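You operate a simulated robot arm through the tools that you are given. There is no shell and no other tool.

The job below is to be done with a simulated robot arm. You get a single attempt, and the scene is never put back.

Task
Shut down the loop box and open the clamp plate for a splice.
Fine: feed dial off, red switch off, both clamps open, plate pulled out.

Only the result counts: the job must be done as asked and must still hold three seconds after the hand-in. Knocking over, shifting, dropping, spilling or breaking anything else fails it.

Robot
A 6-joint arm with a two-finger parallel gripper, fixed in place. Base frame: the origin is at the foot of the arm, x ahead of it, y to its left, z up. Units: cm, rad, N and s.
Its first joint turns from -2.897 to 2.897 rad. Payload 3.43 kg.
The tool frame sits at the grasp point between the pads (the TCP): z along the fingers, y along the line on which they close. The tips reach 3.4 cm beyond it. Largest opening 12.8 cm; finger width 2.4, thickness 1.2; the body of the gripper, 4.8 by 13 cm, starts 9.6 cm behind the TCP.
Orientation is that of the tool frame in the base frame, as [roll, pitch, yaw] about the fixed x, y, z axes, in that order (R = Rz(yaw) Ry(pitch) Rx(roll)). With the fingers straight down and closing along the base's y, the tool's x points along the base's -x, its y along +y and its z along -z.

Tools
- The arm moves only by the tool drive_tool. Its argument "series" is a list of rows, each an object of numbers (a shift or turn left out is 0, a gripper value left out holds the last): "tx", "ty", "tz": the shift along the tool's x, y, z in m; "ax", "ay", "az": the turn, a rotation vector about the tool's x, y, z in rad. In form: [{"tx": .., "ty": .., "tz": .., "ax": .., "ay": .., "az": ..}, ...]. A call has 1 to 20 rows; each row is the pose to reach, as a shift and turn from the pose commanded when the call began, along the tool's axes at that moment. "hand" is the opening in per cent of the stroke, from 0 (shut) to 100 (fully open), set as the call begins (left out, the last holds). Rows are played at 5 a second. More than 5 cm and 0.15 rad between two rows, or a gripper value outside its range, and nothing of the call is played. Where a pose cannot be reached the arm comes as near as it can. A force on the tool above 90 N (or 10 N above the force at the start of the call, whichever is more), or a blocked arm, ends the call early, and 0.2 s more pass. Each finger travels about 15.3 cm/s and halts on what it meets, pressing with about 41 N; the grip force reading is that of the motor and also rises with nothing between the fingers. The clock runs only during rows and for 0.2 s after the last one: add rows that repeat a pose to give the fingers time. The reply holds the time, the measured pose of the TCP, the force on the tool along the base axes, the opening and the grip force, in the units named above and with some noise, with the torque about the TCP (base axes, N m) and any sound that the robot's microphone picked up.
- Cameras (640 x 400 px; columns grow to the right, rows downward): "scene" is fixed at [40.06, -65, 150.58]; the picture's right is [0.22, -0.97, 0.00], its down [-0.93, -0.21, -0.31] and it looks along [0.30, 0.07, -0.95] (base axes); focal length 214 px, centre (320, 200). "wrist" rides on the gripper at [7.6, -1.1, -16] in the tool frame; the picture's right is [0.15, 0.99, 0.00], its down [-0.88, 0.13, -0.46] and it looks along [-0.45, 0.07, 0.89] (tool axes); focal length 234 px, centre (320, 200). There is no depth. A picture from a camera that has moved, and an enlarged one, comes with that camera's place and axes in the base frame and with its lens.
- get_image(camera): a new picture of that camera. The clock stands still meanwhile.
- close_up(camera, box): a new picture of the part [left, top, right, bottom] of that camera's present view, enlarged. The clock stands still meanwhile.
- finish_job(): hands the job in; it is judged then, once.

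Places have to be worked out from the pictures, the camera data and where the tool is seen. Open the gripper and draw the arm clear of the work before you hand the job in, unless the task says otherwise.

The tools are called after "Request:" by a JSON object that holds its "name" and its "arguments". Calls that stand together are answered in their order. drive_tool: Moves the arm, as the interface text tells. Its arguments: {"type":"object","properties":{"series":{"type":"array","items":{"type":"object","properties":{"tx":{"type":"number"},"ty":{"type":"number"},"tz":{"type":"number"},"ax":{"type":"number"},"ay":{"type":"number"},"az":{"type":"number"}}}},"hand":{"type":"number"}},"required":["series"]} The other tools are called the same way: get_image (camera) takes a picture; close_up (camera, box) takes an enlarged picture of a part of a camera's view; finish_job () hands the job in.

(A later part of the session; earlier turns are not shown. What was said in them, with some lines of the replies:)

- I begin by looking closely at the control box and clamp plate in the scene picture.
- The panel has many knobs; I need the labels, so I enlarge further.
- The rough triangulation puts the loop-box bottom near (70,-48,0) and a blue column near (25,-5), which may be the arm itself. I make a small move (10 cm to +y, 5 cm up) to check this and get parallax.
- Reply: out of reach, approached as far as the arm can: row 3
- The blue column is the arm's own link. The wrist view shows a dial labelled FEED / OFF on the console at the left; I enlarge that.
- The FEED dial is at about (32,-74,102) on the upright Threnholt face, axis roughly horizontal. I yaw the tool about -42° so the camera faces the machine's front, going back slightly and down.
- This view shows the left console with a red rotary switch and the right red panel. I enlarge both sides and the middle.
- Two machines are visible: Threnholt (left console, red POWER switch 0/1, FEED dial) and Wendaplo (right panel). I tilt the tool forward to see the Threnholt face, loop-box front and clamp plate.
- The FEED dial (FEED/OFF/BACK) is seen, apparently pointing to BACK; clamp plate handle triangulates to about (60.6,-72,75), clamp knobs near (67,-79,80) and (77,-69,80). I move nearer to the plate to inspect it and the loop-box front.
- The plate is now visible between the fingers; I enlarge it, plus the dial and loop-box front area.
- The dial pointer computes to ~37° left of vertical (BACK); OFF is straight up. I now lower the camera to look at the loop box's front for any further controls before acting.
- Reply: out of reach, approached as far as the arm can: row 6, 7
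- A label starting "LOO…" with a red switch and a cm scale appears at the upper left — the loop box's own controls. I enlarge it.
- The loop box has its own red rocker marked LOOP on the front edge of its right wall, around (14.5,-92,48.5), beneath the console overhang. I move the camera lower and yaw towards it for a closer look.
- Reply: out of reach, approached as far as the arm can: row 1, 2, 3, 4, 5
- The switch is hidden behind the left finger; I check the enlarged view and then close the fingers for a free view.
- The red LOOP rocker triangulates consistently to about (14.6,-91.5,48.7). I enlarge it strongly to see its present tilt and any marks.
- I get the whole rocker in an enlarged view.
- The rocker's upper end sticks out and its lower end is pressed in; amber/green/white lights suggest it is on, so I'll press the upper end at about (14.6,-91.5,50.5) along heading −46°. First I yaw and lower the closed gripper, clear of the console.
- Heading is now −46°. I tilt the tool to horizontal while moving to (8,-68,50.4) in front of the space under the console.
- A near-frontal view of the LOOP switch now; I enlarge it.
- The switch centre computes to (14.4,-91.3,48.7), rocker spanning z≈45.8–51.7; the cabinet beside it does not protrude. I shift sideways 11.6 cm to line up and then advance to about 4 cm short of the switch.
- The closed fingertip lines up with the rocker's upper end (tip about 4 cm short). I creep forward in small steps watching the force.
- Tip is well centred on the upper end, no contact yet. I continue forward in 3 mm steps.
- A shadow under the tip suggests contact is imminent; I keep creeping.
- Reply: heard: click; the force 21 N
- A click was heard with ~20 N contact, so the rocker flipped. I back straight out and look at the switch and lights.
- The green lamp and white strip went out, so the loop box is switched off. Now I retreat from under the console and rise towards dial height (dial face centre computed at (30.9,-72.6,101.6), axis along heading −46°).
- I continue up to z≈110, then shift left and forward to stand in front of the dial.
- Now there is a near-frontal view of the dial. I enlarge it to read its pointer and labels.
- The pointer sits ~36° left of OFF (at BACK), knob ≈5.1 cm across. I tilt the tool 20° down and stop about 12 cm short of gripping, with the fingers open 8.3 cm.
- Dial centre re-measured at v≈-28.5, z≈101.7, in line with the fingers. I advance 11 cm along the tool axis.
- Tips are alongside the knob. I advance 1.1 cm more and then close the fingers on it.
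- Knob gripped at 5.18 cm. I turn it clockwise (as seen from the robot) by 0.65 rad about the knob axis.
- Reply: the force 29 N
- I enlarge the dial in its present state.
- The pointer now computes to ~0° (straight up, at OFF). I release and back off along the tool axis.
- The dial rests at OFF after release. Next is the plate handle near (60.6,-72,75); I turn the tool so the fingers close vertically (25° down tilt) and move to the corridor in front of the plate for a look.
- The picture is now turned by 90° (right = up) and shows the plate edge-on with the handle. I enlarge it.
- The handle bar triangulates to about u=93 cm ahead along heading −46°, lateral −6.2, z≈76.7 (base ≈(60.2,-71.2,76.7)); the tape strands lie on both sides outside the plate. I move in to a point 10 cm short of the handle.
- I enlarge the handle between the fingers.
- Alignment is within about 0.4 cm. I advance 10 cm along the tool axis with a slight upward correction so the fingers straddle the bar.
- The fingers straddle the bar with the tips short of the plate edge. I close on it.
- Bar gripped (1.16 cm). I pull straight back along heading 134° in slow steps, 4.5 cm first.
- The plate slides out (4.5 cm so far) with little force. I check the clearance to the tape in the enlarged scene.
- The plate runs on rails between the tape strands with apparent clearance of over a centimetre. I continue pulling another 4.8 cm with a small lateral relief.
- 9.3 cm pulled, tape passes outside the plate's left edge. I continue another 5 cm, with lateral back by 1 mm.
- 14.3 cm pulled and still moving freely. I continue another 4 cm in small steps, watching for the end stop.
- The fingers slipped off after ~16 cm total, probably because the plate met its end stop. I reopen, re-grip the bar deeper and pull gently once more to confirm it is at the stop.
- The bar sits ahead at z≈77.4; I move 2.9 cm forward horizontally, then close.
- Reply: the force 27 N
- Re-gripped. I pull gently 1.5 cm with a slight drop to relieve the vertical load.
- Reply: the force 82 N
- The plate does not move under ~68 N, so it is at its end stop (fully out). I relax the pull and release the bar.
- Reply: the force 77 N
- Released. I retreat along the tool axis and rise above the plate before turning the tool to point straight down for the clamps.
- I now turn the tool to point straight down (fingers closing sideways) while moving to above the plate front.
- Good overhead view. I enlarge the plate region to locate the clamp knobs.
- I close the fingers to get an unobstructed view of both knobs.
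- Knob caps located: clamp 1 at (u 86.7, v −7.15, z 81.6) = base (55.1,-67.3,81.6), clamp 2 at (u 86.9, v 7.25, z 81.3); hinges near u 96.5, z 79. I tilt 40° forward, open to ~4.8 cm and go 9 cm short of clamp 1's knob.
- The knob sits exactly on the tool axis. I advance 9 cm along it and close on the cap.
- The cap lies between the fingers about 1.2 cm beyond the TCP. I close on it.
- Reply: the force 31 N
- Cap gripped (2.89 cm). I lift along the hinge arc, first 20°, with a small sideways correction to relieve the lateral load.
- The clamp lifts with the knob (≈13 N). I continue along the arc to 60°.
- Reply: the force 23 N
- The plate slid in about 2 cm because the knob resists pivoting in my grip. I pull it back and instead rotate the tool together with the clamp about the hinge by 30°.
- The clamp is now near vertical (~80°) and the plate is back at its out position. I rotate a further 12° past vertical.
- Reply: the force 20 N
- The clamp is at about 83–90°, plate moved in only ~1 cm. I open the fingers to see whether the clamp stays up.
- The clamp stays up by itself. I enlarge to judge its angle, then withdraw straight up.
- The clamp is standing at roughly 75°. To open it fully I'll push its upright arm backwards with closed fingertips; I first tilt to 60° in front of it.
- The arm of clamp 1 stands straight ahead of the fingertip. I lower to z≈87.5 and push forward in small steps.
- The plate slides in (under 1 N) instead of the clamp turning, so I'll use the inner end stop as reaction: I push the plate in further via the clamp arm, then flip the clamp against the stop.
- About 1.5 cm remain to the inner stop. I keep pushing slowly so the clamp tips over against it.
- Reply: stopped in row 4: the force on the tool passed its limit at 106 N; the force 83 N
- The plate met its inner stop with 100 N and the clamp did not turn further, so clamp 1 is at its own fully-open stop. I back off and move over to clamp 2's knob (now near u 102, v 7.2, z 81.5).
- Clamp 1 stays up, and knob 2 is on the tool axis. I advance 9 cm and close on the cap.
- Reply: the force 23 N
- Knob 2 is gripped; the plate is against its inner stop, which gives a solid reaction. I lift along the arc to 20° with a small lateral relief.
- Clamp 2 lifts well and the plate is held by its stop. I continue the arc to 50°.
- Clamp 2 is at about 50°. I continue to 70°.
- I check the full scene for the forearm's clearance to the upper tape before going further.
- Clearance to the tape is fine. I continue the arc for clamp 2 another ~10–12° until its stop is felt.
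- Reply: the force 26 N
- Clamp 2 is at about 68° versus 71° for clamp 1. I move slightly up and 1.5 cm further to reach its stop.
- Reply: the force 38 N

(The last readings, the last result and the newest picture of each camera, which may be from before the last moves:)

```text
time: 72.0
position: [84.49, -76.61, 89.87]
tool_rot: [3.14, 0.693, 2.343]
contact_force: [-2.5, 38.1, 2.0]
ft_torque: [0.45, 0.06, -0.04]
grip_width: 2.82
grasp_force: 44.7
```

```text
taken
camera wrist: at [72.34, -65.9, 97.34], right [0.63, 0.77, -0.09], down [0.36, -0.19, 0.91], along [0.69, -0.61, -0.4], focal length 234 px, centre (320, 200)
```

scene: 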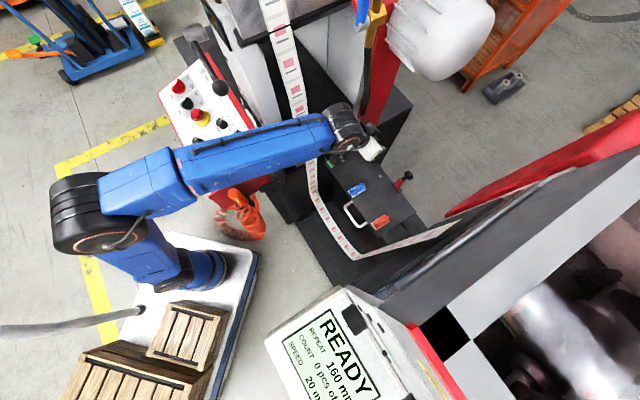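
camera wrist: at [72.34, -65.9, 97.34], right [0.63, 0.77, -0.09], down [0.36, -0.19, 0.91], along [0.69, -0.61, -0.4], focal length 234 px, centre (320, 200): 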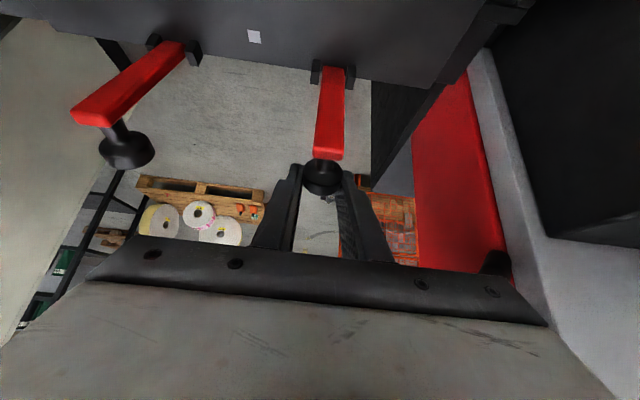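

The force rises to ~29 N back and the angle matches clamp 1, so clamp 2 is at its stop. I release and withdraw along the tool axis.

Request:
{"name": "drive_tool", "arguments": {"series": [{}, {}, {}], "hand": 38}}

Request:
{"name": "drive_tool", "arguments": {"series": [{"tz": -0.03}, {"tz": -0.06}, {"tz": -0.09}, {"tz": -0.12}]}}

Request:
{"name": "get_image", "arguments": {"camera": "wrist"}}

Request:
{"name": "close_up", "arguments": {"camera": "scene", "box": [280, 110, 460, 260]}}

```text
time: 72.8
position: [84.35, -76.96, 89.88]
tool_rot: [3.141, 0.695, 2.34]
contact_force: [0.0, 0.7, 0.7]
ft_torque: [-0.01, 0.01, 0.02]
grip_width: 4.84
grasp_force: 0.1
```

```text
time: 73.8
position: [78.97, -71.31, 99.22]
tool_rot: [-3.141, 0.691, 2.341]
contact_force: [0.7, -0.4, -1.2]
ft_torque: [-0.01, -0.01, 0.0]
grip_width: 4.87
grasp_force: 0.1
```

```text
taken
camera wrist: at [66.91, -60.52, 106.61], right [0.63, 0.77, -0.09], down [0.36, -0.19, 0.91], along [0.69, -0.61, -0.4], focal length 234 px, centre (320, 200)
```

wrist: 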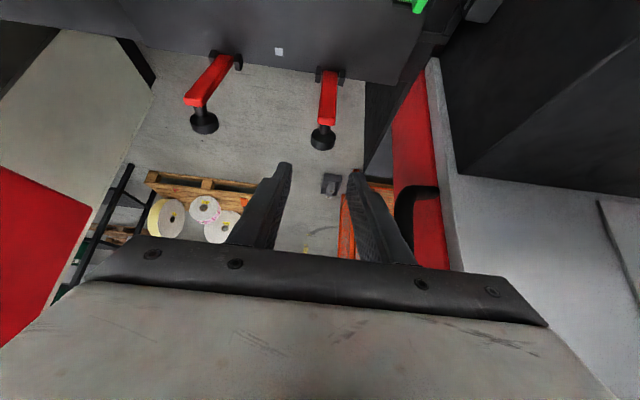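

```text
2.67 times, centred on (370, 185) of scene
camera zoom: at [40.06, -65.0, 150.58], right [0.22, -0.97, 0.0], down [-0.93, -0.21, -0.31], along [0.3, 0.07, -0.95], focal length 572 px, centre (187, 240)
```

zoom: 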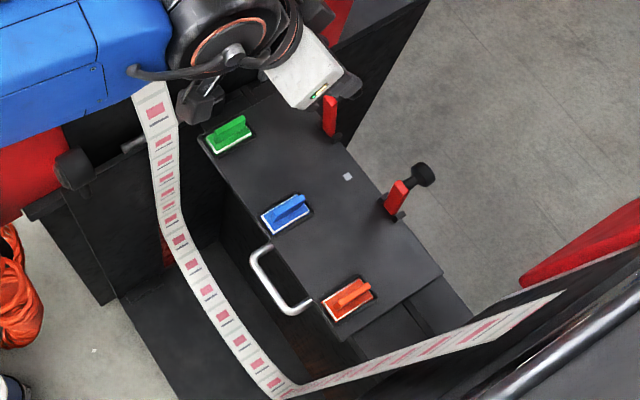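

Both clamps stand up. I enlarge them to compare their angles.

Request:
{"name": "close_up", "arguments": {"camera": "wrist", "box": [170, 30, 370, 170]}}

```text
2.86 times, centred on (270, 100) of wrist
camera zoom: at [66.91, -60.52, 106.61], right [0.63, 0.77, -0.09], down [0.36, -0.19, 0.91], along [0.69, -0.61, -0.4], focal length 669 px, centre (463, 486)
```

zoom: 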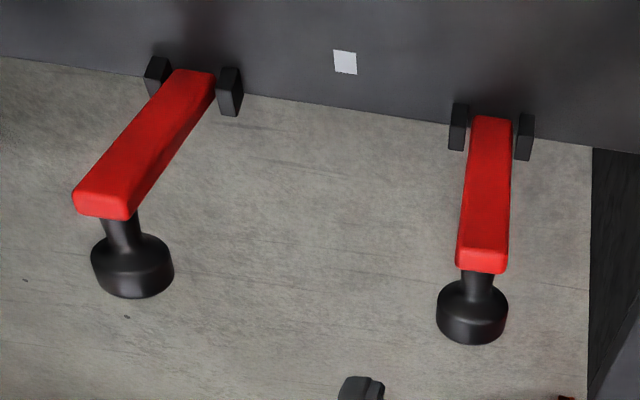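

Both clamps measure the same ~72–73° at their stops. Now I retreat above the front area in order to re-grip the handle and pull the plate out.

Request:
{"name": "drive_tool", "arguments": {"series": [{"tx": 0.0303, "ty": -0.01, "tz": -0.0329}, {"tx": 0.0606, "ty": -0.02, "tz": -0.0657}, {"tx": 0.0909, "ty": -0.03, "tz": -0.0986}, {"tx": 0.1211, "ty": -0.04, "tz": -0.1314}, {"tx": 0.1514, "ty": -0.05, "tz": -0.1643}, {"tx": 0.1817, "ty": -0.06, "tz": -0.1971}, {"tx": 0.212, "ty": -0.07, "tz": -0.23}]}}

Request:
{"name": "get_image", "arguments": {"camera": "scene"}}

```text
time: 75.4
position: [52.45, -53.97, 103.19]
tool_rot: [3.14, 0.694, 2.342]
contact_force: [1.5, 0.2, 0.7]
ft_torque: [0.02, 0.01, -0.03]
grip_width: 4.86
grasp_force: 0.0
```

```text
taken
```

scene: 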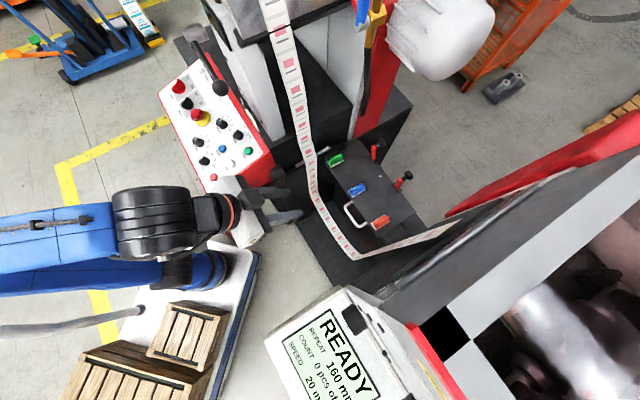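

I turn the tool back to the handle orientation (fingers closing vertically, 25° down) while moving in front of the plate.

Request:
{"name": "drive_tool", "arguments": {"series": [{"tx": 0.0106, "ty": -0.005, "tz": 0.0009, "ax": -0.0286, "ay": -0.0286, "az": 0.1286}, {"tx": 0.0212, "ty": -0.01, "tz": 0.0018, "ax": -0.0571, "ay": -0.0571, "az": 0.2573}, {"tx": 0.0318, "ty": -0.015, "tz": 0.0028, "ax": -0.0857, "ay": -0.0857, "az": 0.3859}, {"tx": 0.0423, "ty": -0.02, "tz": 0.0037, "ax": -0.1143, "ay": -0.1143, "az": 0.5145}, {"tx": 0.0529, "ty": -0.025, "tz": 0.0046, "ax": -0.1428, "ay": -0.1428, "az": 0.6432}, {"tx": 0.0635, "ty": -0.03, "tz": 0.0055, "ax": -0.1714, "ay": -0.1714, "az": 0.7718}, {"tx": 0.0741, "ty": -0.035, "tz": 0.0064, "ax": -0.2, "ay": -0.2, "az": 0.9004}, {"tx": 0.0847, "ty": -0.04, "tz": 0.0073, "ax": -0.2285, "ay": -0.2285, "az": 1.0291}, {"tx": 0.0953, "ty": -0.045, "tz": 0.0083, "ax": -0.2571, "ay": -0.2571, "az": 1.1577}, {"tx": 0.1058, "ty": -0.05, "tz": 0.0092, "ax": -0.2857, "ay": -0.2857, "az": 1.2863}, {"tx": 0.1164, "ty": -0.055, "tz": 0.0101, "ax": -0.3142, "ay": -0.3142, "az": 1.415}, {"tx": 0.127, "ty": -0.06, "tz": 0.011, "ax": -0.3428, "ay": -0.3428, "az": 1.5436}], "hand": 40}}

Request:
{"name": "get_image", "arguments": {"camera": "wrist"}}

```text
time: 78.0
position: [41.74, -51.65, 94.22]
tool_rot: [2.01, -0.001, 0.769]
contact_force: [0.0, -0.2, 0.3]
ft_torque: [-0.03, -0.01, -0.01]
grip_width: 5.09
grasp_force: 0.1
```

```text
taken
camera wrist: at [36.73, -35.63, 100.1], right [0.4, -0.2, 0.9], down [-0.88, -0.36, 0.31], along [0.26, -0.91, -0.32], focal length 234 px, centre (320, 200)
```

wrist: 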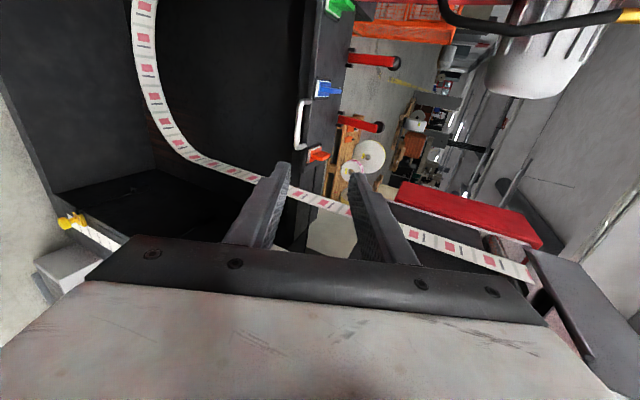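

The bar is visible at the original position. I move to 10 cm short of it along the tool axis.

Request:
{"name": "drive_tool", "arguments": {"series": [{"tx": 0.0, "ty": -0.0081, "tz": 0.0411}, {"tx": -0.001, "ty": -0.0163, "tz": 0.0821}, {"tx": -0.001, "ty": -0.0244, "tz": 0.1232}, {"tx": -0.002, "ty": -0.0326, "tz": 0.1642}, {"tx": -0.002, "ty": -0.0407, "tz": 0.2053}]}}

Request:
{"name": "close_up", "arguments": {"camera": "wrist", "box": [250, 90, 410, 260]}}

```text
time: 79.2
position: [53.39, -63.83, 81.91]
tool_rot: [2.01, 0.0, 0.772]
contact_force: [-0.4, 0.3, 0.6]
ft_torque: [0.01, 0.0, -0.02]
grip_width: 5.13
grasp_force: 0.0
```

```text
2.35 times, centred on (330, 175) of wrist
camera zoom: at [48.34, -47.79, 87.68], right [0.4, -0.2, 0.9], down [-0.88, -0.36, 0.31], along [0.26, -0.91, -0.32], focal length 551 px, centre (296, 259)
```

zoom: 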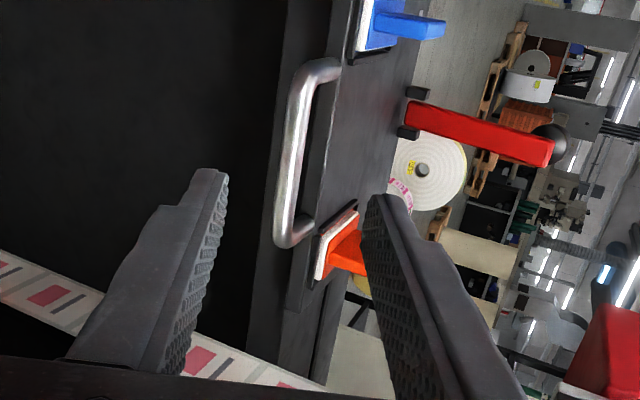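

Aligned as before. I advance 10 cm and close on the bar.

Request:
{"name": "drive_tool", "arguments": {"series": [{"tz": 0.03}, {"tz": 0.06}, {"tz": 0.085}, {"tz": 0.1}]}}

Request:
{"name": "drive_tool", "arguments": {"series": [{}, {}, {}], "hand": 0}}

Request:
{"name": "get_image", "arguments": {"camera": "wrist"}}

```text
time: 80.2
position: [59.7, -70.31, 77.55]
tool_rot: [2.011, 0.0, 0.768]
contact_force: [-0.9, -0.4, 0.7]
ft_torque: [0.0, 0.01, 0.01]
grip_width: 5.13
grasp_force: 0.0
```

```text
time: 81.0
position: [59.67, -70.15, 77.51]
tool_rot: [2.014, 0.001, 0.77]
contact_force: [-7.9, 6.9, -14.7]
ft_torque: [-0.57, 0.83, 0.5]
grip_width: 1.19
grasp_force: 45.0
```

```text
taken
camera wrist: at [54.64, -54.29, 83.33], right [0.4, -0.2, 0.89], down [-0.88, -0.36, 0.31], along [0.26, -0.91, -0.32], focal length 234 px, centre (320, 200)
```

wrist: 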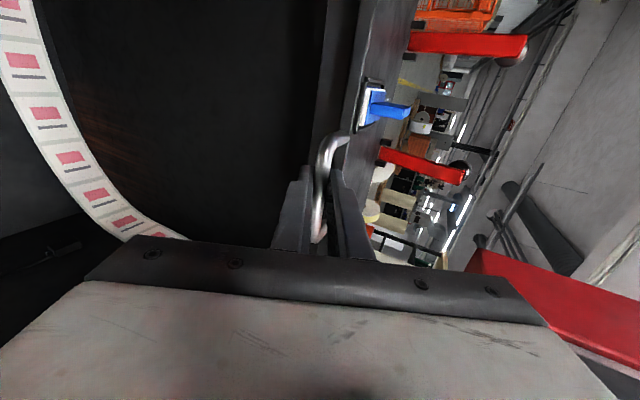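

The bar is held; both clamps remain up. I pull out slowly, 12 cm first.

Request:
{"name": "drive_tool", "arguments": {"series": [{"ty": -0.0069, "tz": -0.0101}, {"ty": -0.0119, "tz": -0.021}, {"ty": -0.017, "tz": -0.0318}, {"ty": -0.022, "tz": -0.0427}, {"ty": -0.0271, "tz": -0.0536}, {"ty": -0.0322, "tz": -0.0645}, {"ty": -0.0372, "tz": -0.0754}, {"ty": -0.0423, "tz": -0.0862}, {"ty": -0.0473, "tz": -0.0971}, {"ty": -0.0524, "tz": -0.108}]}}

Request:
{"name": "close_up", "arguments": {"camera": "scene", "box": [270, 130, 430, 270]}}

```text
time: 83.2
position: [51.12, -61.79, 77.49]
tool_rot: [2.011, 0.001, 0.77]
contact_force: [-8.9, -8.7, 6.8]
ft_torque: [-0.98, 0.8, -0.09]
grip_width: 1.18
grasp_force: 45.3
```

```text
2.86 times, centred on (350, 200) of scene
camera zoom: at [40.06, -65.0, 150.58], right [0.22, -0.97, 0.0], down [-0.93, -0.21, -0.31], along [0.3, 0.07, -0.95], focal length 613 px, centre (234, 200)
```

zoom: 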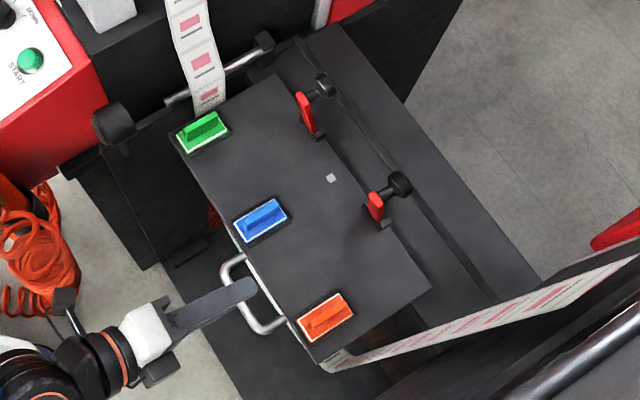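

Pulled 12 cm; about 4 cm remain to the out stop. I continue gently.

Request:
{"name": "drive_tool", "arguments": {"series": [{"tx": -0.001, "ty": -0.0051, "tz": -0.0109}, {"tx": -0.001, "ty": -0.0101, "tz": -0.0218}, {"tx": -0.001, "ty": -0.0143, "tz": -0.0308}, {"tx": -0.001, "ty": -0.0164, "tz": -0.0354}, {"tx": -0.001, "ty": -0.0181, "tz": -0.039}]}}

Request:
{"name": "close_up", "arguments": {"camera": "scene", "box": [270, 130, 430, 270]}}

```text
time: 84.4
position: [48.27, -58.96, 77.51]
tool_rot: [2.009, 0.0, 0.771]
contact_force: [20.6, -45.4, 6.5]
ft_torque: [-0.92, 0.56, 0.33]
grip_width: 1.17
grasp_force: 44.8
```

```text
2.86 times, centred on (350, 200) of scene
camera zoom: at [40.06, -65.0, 150.58], right [0.22, -0.97, 0.0], down [-0.93, -0.21, -0.31], along [0.3, 0.07, -0.95], focal length 613 px, centre (234, 200)
```

zoom: 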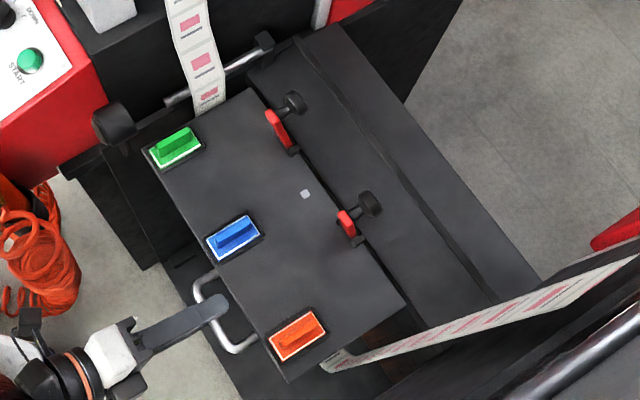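

The pull meets the stop (≈47 N) and the plate is fully out. I open the fingers and withdraw along the tool axis.

Request:
{"name": "drive_tool", "arguments": {"series": [{}, {}, {}], "hand": 40}}

Request:
{"name": "drive_tool", "arguments": {"series": [{"tz": -0.03}, {"tz": -0.07}, {"tz": -0.11}]}}

Request:
{"name": "get_image", "arguments": {"camera": "wrist"}}

Request:
{"name": "close_up", "arguments": {"camera": "scene", "box": [270, 130, 430, 270]}}

```text
time: 85.2
position: [48.22, -58.73, 77.46]
tool_rot: [2.011, -0.001, 0.769]
contact_force: [0.3, -0.4, -0.1]
ft_torque: [0.0, -0.01, -0.01]
grip_width: 5.12
grasp_force: 0.0
```

```text
time: 86.0
position: [41.3, -51.49, 82.02]
tool_rot: [2.011, -0.001, 0.77]
contact_force: [-0.4, 0.4, 0.1]
ft_torque: [-0.04, -0.02, 0.02]
grip_width: 5.14
grasp_force: 0.2
```

```text
taken
camera wrist: at [36.18, -35.55, 87.9], right [0.4, -0.2, 0.9], down [-0.88, -0.36, 0.31], along [0.26, -0.91, -0.32], focal length 234 px, centre (320, 200)
```

wrist: 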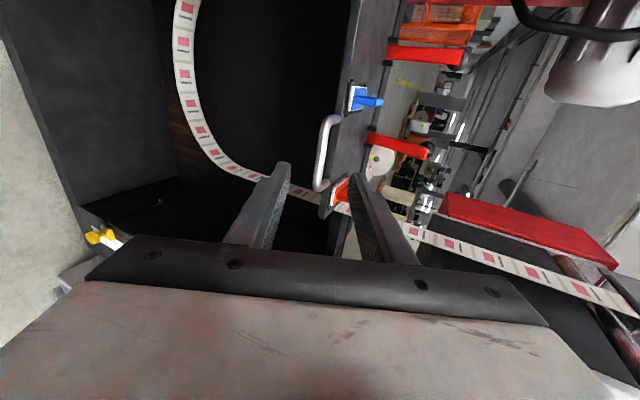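

```text
2.86 times, centred on (350, 200) of scene
camera zoom: at [40.06, -65.0, 150.58], right [0.22, -0.97, 0.0], down [-0.93, -0.21, -0.31], along [0.3, 0.07, -0.95], focal length 613 px, centre (234, 200)
```

zoom: 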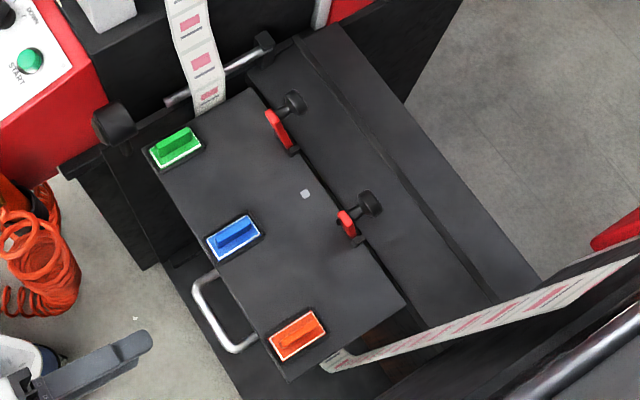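

The plate stays out and both clamps stay up. I rise well clear and check the dial and switch once more, opening the gripper fully.

Request:
{"name": "drive_tool", "arguments": {"series": [{"ty": 0.0328, "tz": -0.0242}, {"ty": 0.0656, "tz": -0.0484}, {"ty": 0.0984, "tz": -0.0726}, {"ty": 0.1312, "tz": -0.0968}, {"ty": 0.164, "tz": -0.121}], "hand": 100}}

Request:
{"name": "get_image", "arguments": {"camera": "wrist"}}

Request:
{"name": "get_image", "arguments": {"camera": "scene"}}

```text
time: 87.2
position: [38.49, -48.56, 102.45]
tool_rot: [2.01, -0.003, 0.77]
contact_force: [-0.3, 0.6, -0.1]
ft_torque: [0.02, 0.0, -0.01]
grip_width: 12.79
grasp_force: 0.1
```

```text
taken
camera wrist: at [33.44, -32.63, 108.13], right [0.4, -0.2, 0.89], down [-0.88, -0.36, 0.31], along [0.26, -0.91, -0.32], focal length 234 px, centre (320, 200)
```

wrist: 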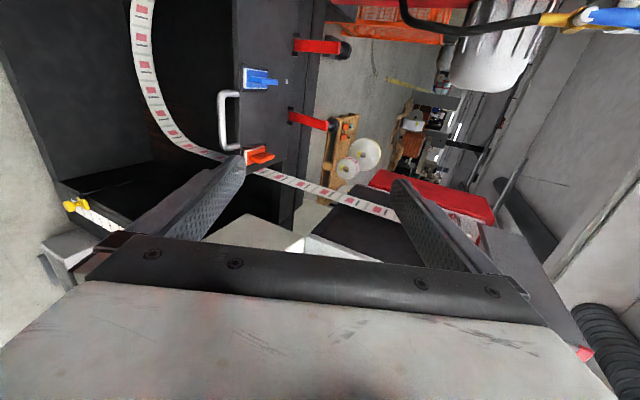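

```text
taken
```

scene: 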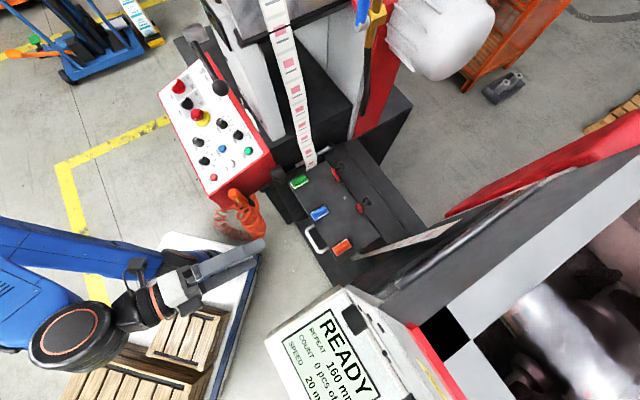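

I turn the tool back and move in front of the dial at a distance to verify it.

Request:
{"name": "drive_tool", "arguments": {"series": [{"tx": -0.0164, "ty": 0.0031, "tz": -0.0052, "az": -0.1427}, {"tx": -0.0327, "ty": 0.0062, "tz": -0.0104, "az": -0.2855}, {"tx": -0.0491, "ty": 0.0094, "tz": -0.0155, "az": -0.4282}, {"tx": -0.0655, "ty": 0.0125, "tz": -0.0207, "az": -0.5709}, {"tx": -0.0818, "ty": 0.0156, "tz": -0.0259, "az": -0.7136}, {"tx": -0.0982, "ty": 0.0187, "tz": -0.0311, "az": -0.8564}, {"tx": -0.1145, "ty": 0.0218, "tz": -0.0363, "az": -0.9991}, {"tx": -0.1309, "ty": 0.0249, "tz": -0.0415, "az": -1.1418}, {"tx": -0.1473, "ty": 0.0281, "tz": -0.0466, "az": -1.2845}, {"tx": -0.1636, "ty": 0.0312, "tz": -0.0518, "az": -1.4273}, {"tx": -0.18, "ty": 0.0343, "tz": -0.057, "az": -1.57}]}}

Request:
{"name": "get_image", "arguments": {"camera": "wrist"}}

Request:
{"name": "get_image", "arguments": {"camera": "scene"}}

```text
time: 89.6
position: [23.02, -58.61, 107.79]
tool_rot: [-3.139, 1.131, 2.342]
contact_force: [-0.2, 0.1, 0.0]
ft_torque: [-0.02, 0.02, -0.01]
grip_width: 12.8
grasp_force: 0.0
```

```text
taken
camera wrist: at [9.79, -46.75, 107.67], right [0.67, 0.73, -0.13], down [0.07, 0.12, 0.99], along [0.74, -0.67, 0.03], focal length 234 px, centre (320, 200)
```

wrist: 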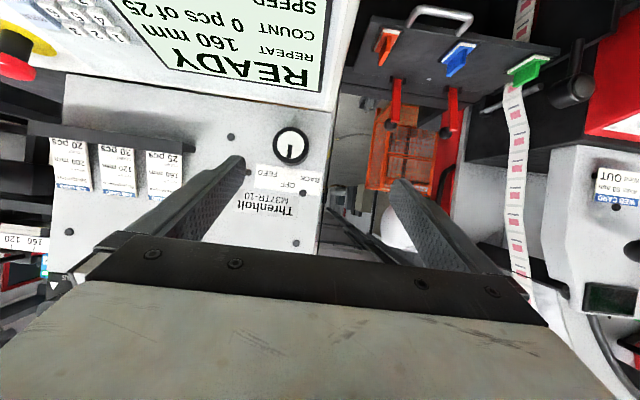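

```text
taken
```

scene: 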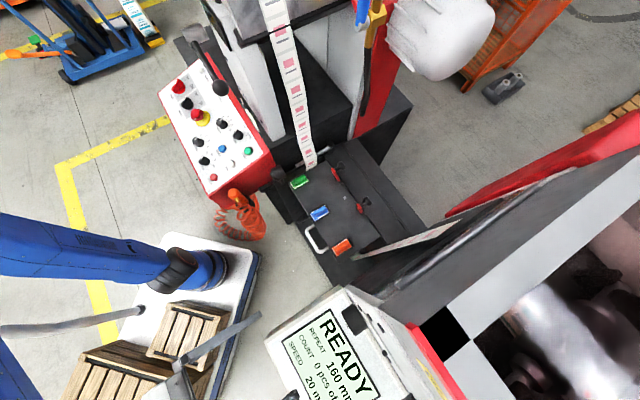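

I enlarge the dial and the clamp plate for a final check.

Request:
{"name": "close_up", "arguments": {"camera": "wrist", "box": [240, 110, 340, 215]}}

Request:
{"name": "close_up", "arguments": {"camera": "wrist", "box": [340, 0, 560, 180]}}

Request:
{"name": "close_up", "arguments": {"camera": "scene", "box": [250, 120, 430, 270]}}

```text
3.81 times, centred on (290, 162) of wrist
camera zoom: at [9.79, -46.75, 107.67], right [0.67, 0.73, -0.13], down [0.07, 0.12, 0.99], along [0.74, -0.67, 0.03], focal length 892 px, centre (434, 343)
```

zoom: 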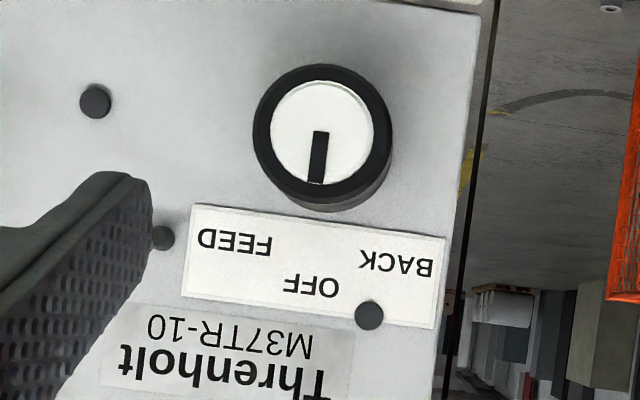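

```text
2.22 times, centred on (450, 90) of wrist
camera zoom: at [9.79, -46.75, 107.67], right [0.67, 0.73, -0.13], down [0.07, 0.12, 0.99], along [0.74, -0.67, 0.03], focal length 520 px, centre (31, 444)
```

zoom: 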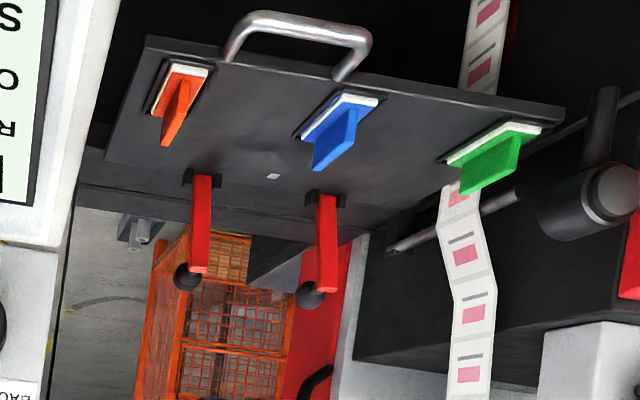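

```text
2.67 times, centred on (340, 195) of scene
camera zoom: at [40.06, -65.0, 150.58], right [0.22, -0.97, 0.0], down [-0.93, -0.21, -0.31], along [0.3, 0.07, -0.95], focal length 572 px, centre (267, 213)
```

zoom: 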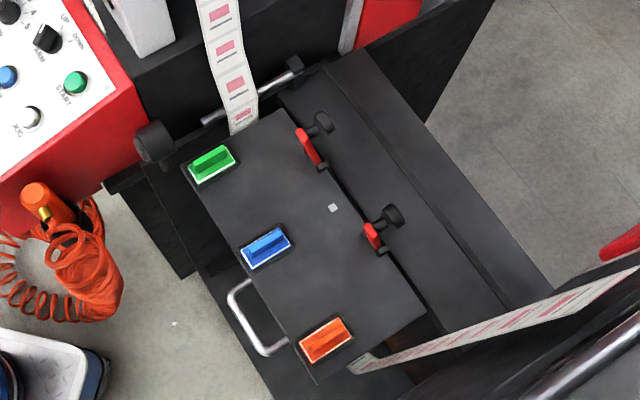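

The dial points to OFF, the LOOP lamps are dark, the plate is fully out and both clamps stand open. I draw the open gripper back clear of the machines before handing in.

Request:
{"name": "drive_tool", "arguments": {"series": [{"tz": -0.03}, {"tz": -0.06}, {"tz": -0.08}, {"tz": -0.08}, {"tz": -0.08}]}}

Request:
{"name": "get_image", "arguments": {"camera": "scene"}}

Request:
{"name": "close_up", "arguments": {"camera": "wrist", "box": [240, 0, 560, 220]}}

```text
time: 90.8
position: [17.98, -53.42, 111.07]
tool_rot: [3.137, 1.132, 2.339]
contact_force: [0.1, -0.2, -0.5]
ft_torque: [-0.02, 0.01, -0.02]
grip_width: 12.8
grasp_force: 0.1
```

```text
taken
```

scene: 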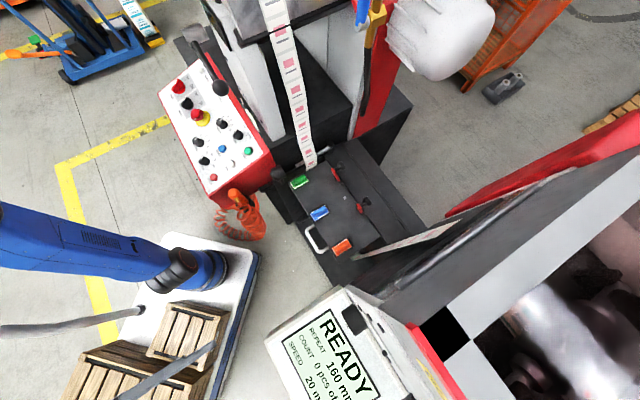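

```text
1.82 times, centred on (400, 110) of wrist
camera zoom: at [4.77, -41.48, 111.08], right [0.67, 0.73, -0.13], down [0.07, 0.12, 0.99], along [0.74, -0.67, 0.03], focal length 426 px, centre (174, 364)
```

zoom: 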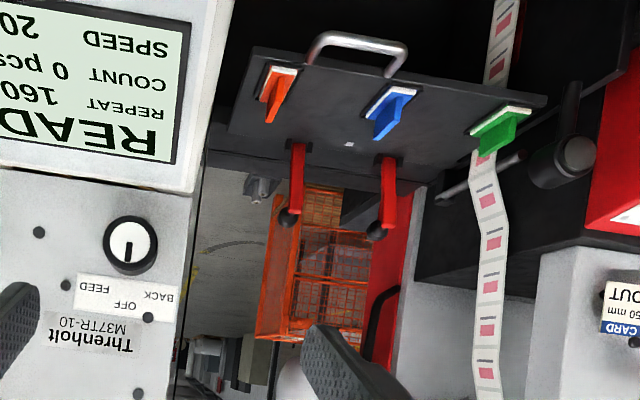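

Everything holds: dial at OFF, LOOP switch off (lamps dark), both clamps open, plate out, gripper open and clear. I hand the job in.

Request:
{"name": "finish_job", "arguments": {}}

```text
The job is handed in.
```

The loop box is shut down and the clamp plate is open for the splice; I have handed the job in. No verdict came back, so the results below rest on my last pictures and readings.

- **Feed dial:** I turned the FEED / OFF / BACK dial on the Threnholt face from BACK to OFF. It still pointed at OFF in the last picture.
- **Red switch:** I took this to be the red LOOP rocker on the loop box's front edge, not the red POWER switch on the Threnholt console. I pressed its upper end and it clicked. The green lamp and the white light strip then went out.
- **Clamps:** Both are up at their stops and stayed there when released. By my measurement that is only about 72° from flat, but clamp 1 would not open further under a push of about 100 N, and clamp 2 stands at the same angle.
- **Plate:** It is pulled out about 16 cm, to its end stop. While opening the clamps I slid it back in against its inner stop, then pulled it out again at the end. It stayed out after I let go.

I saw nothing else moved, and the tape stayed clear of the plate and arm. The gripper is open and drawn back from the machines.
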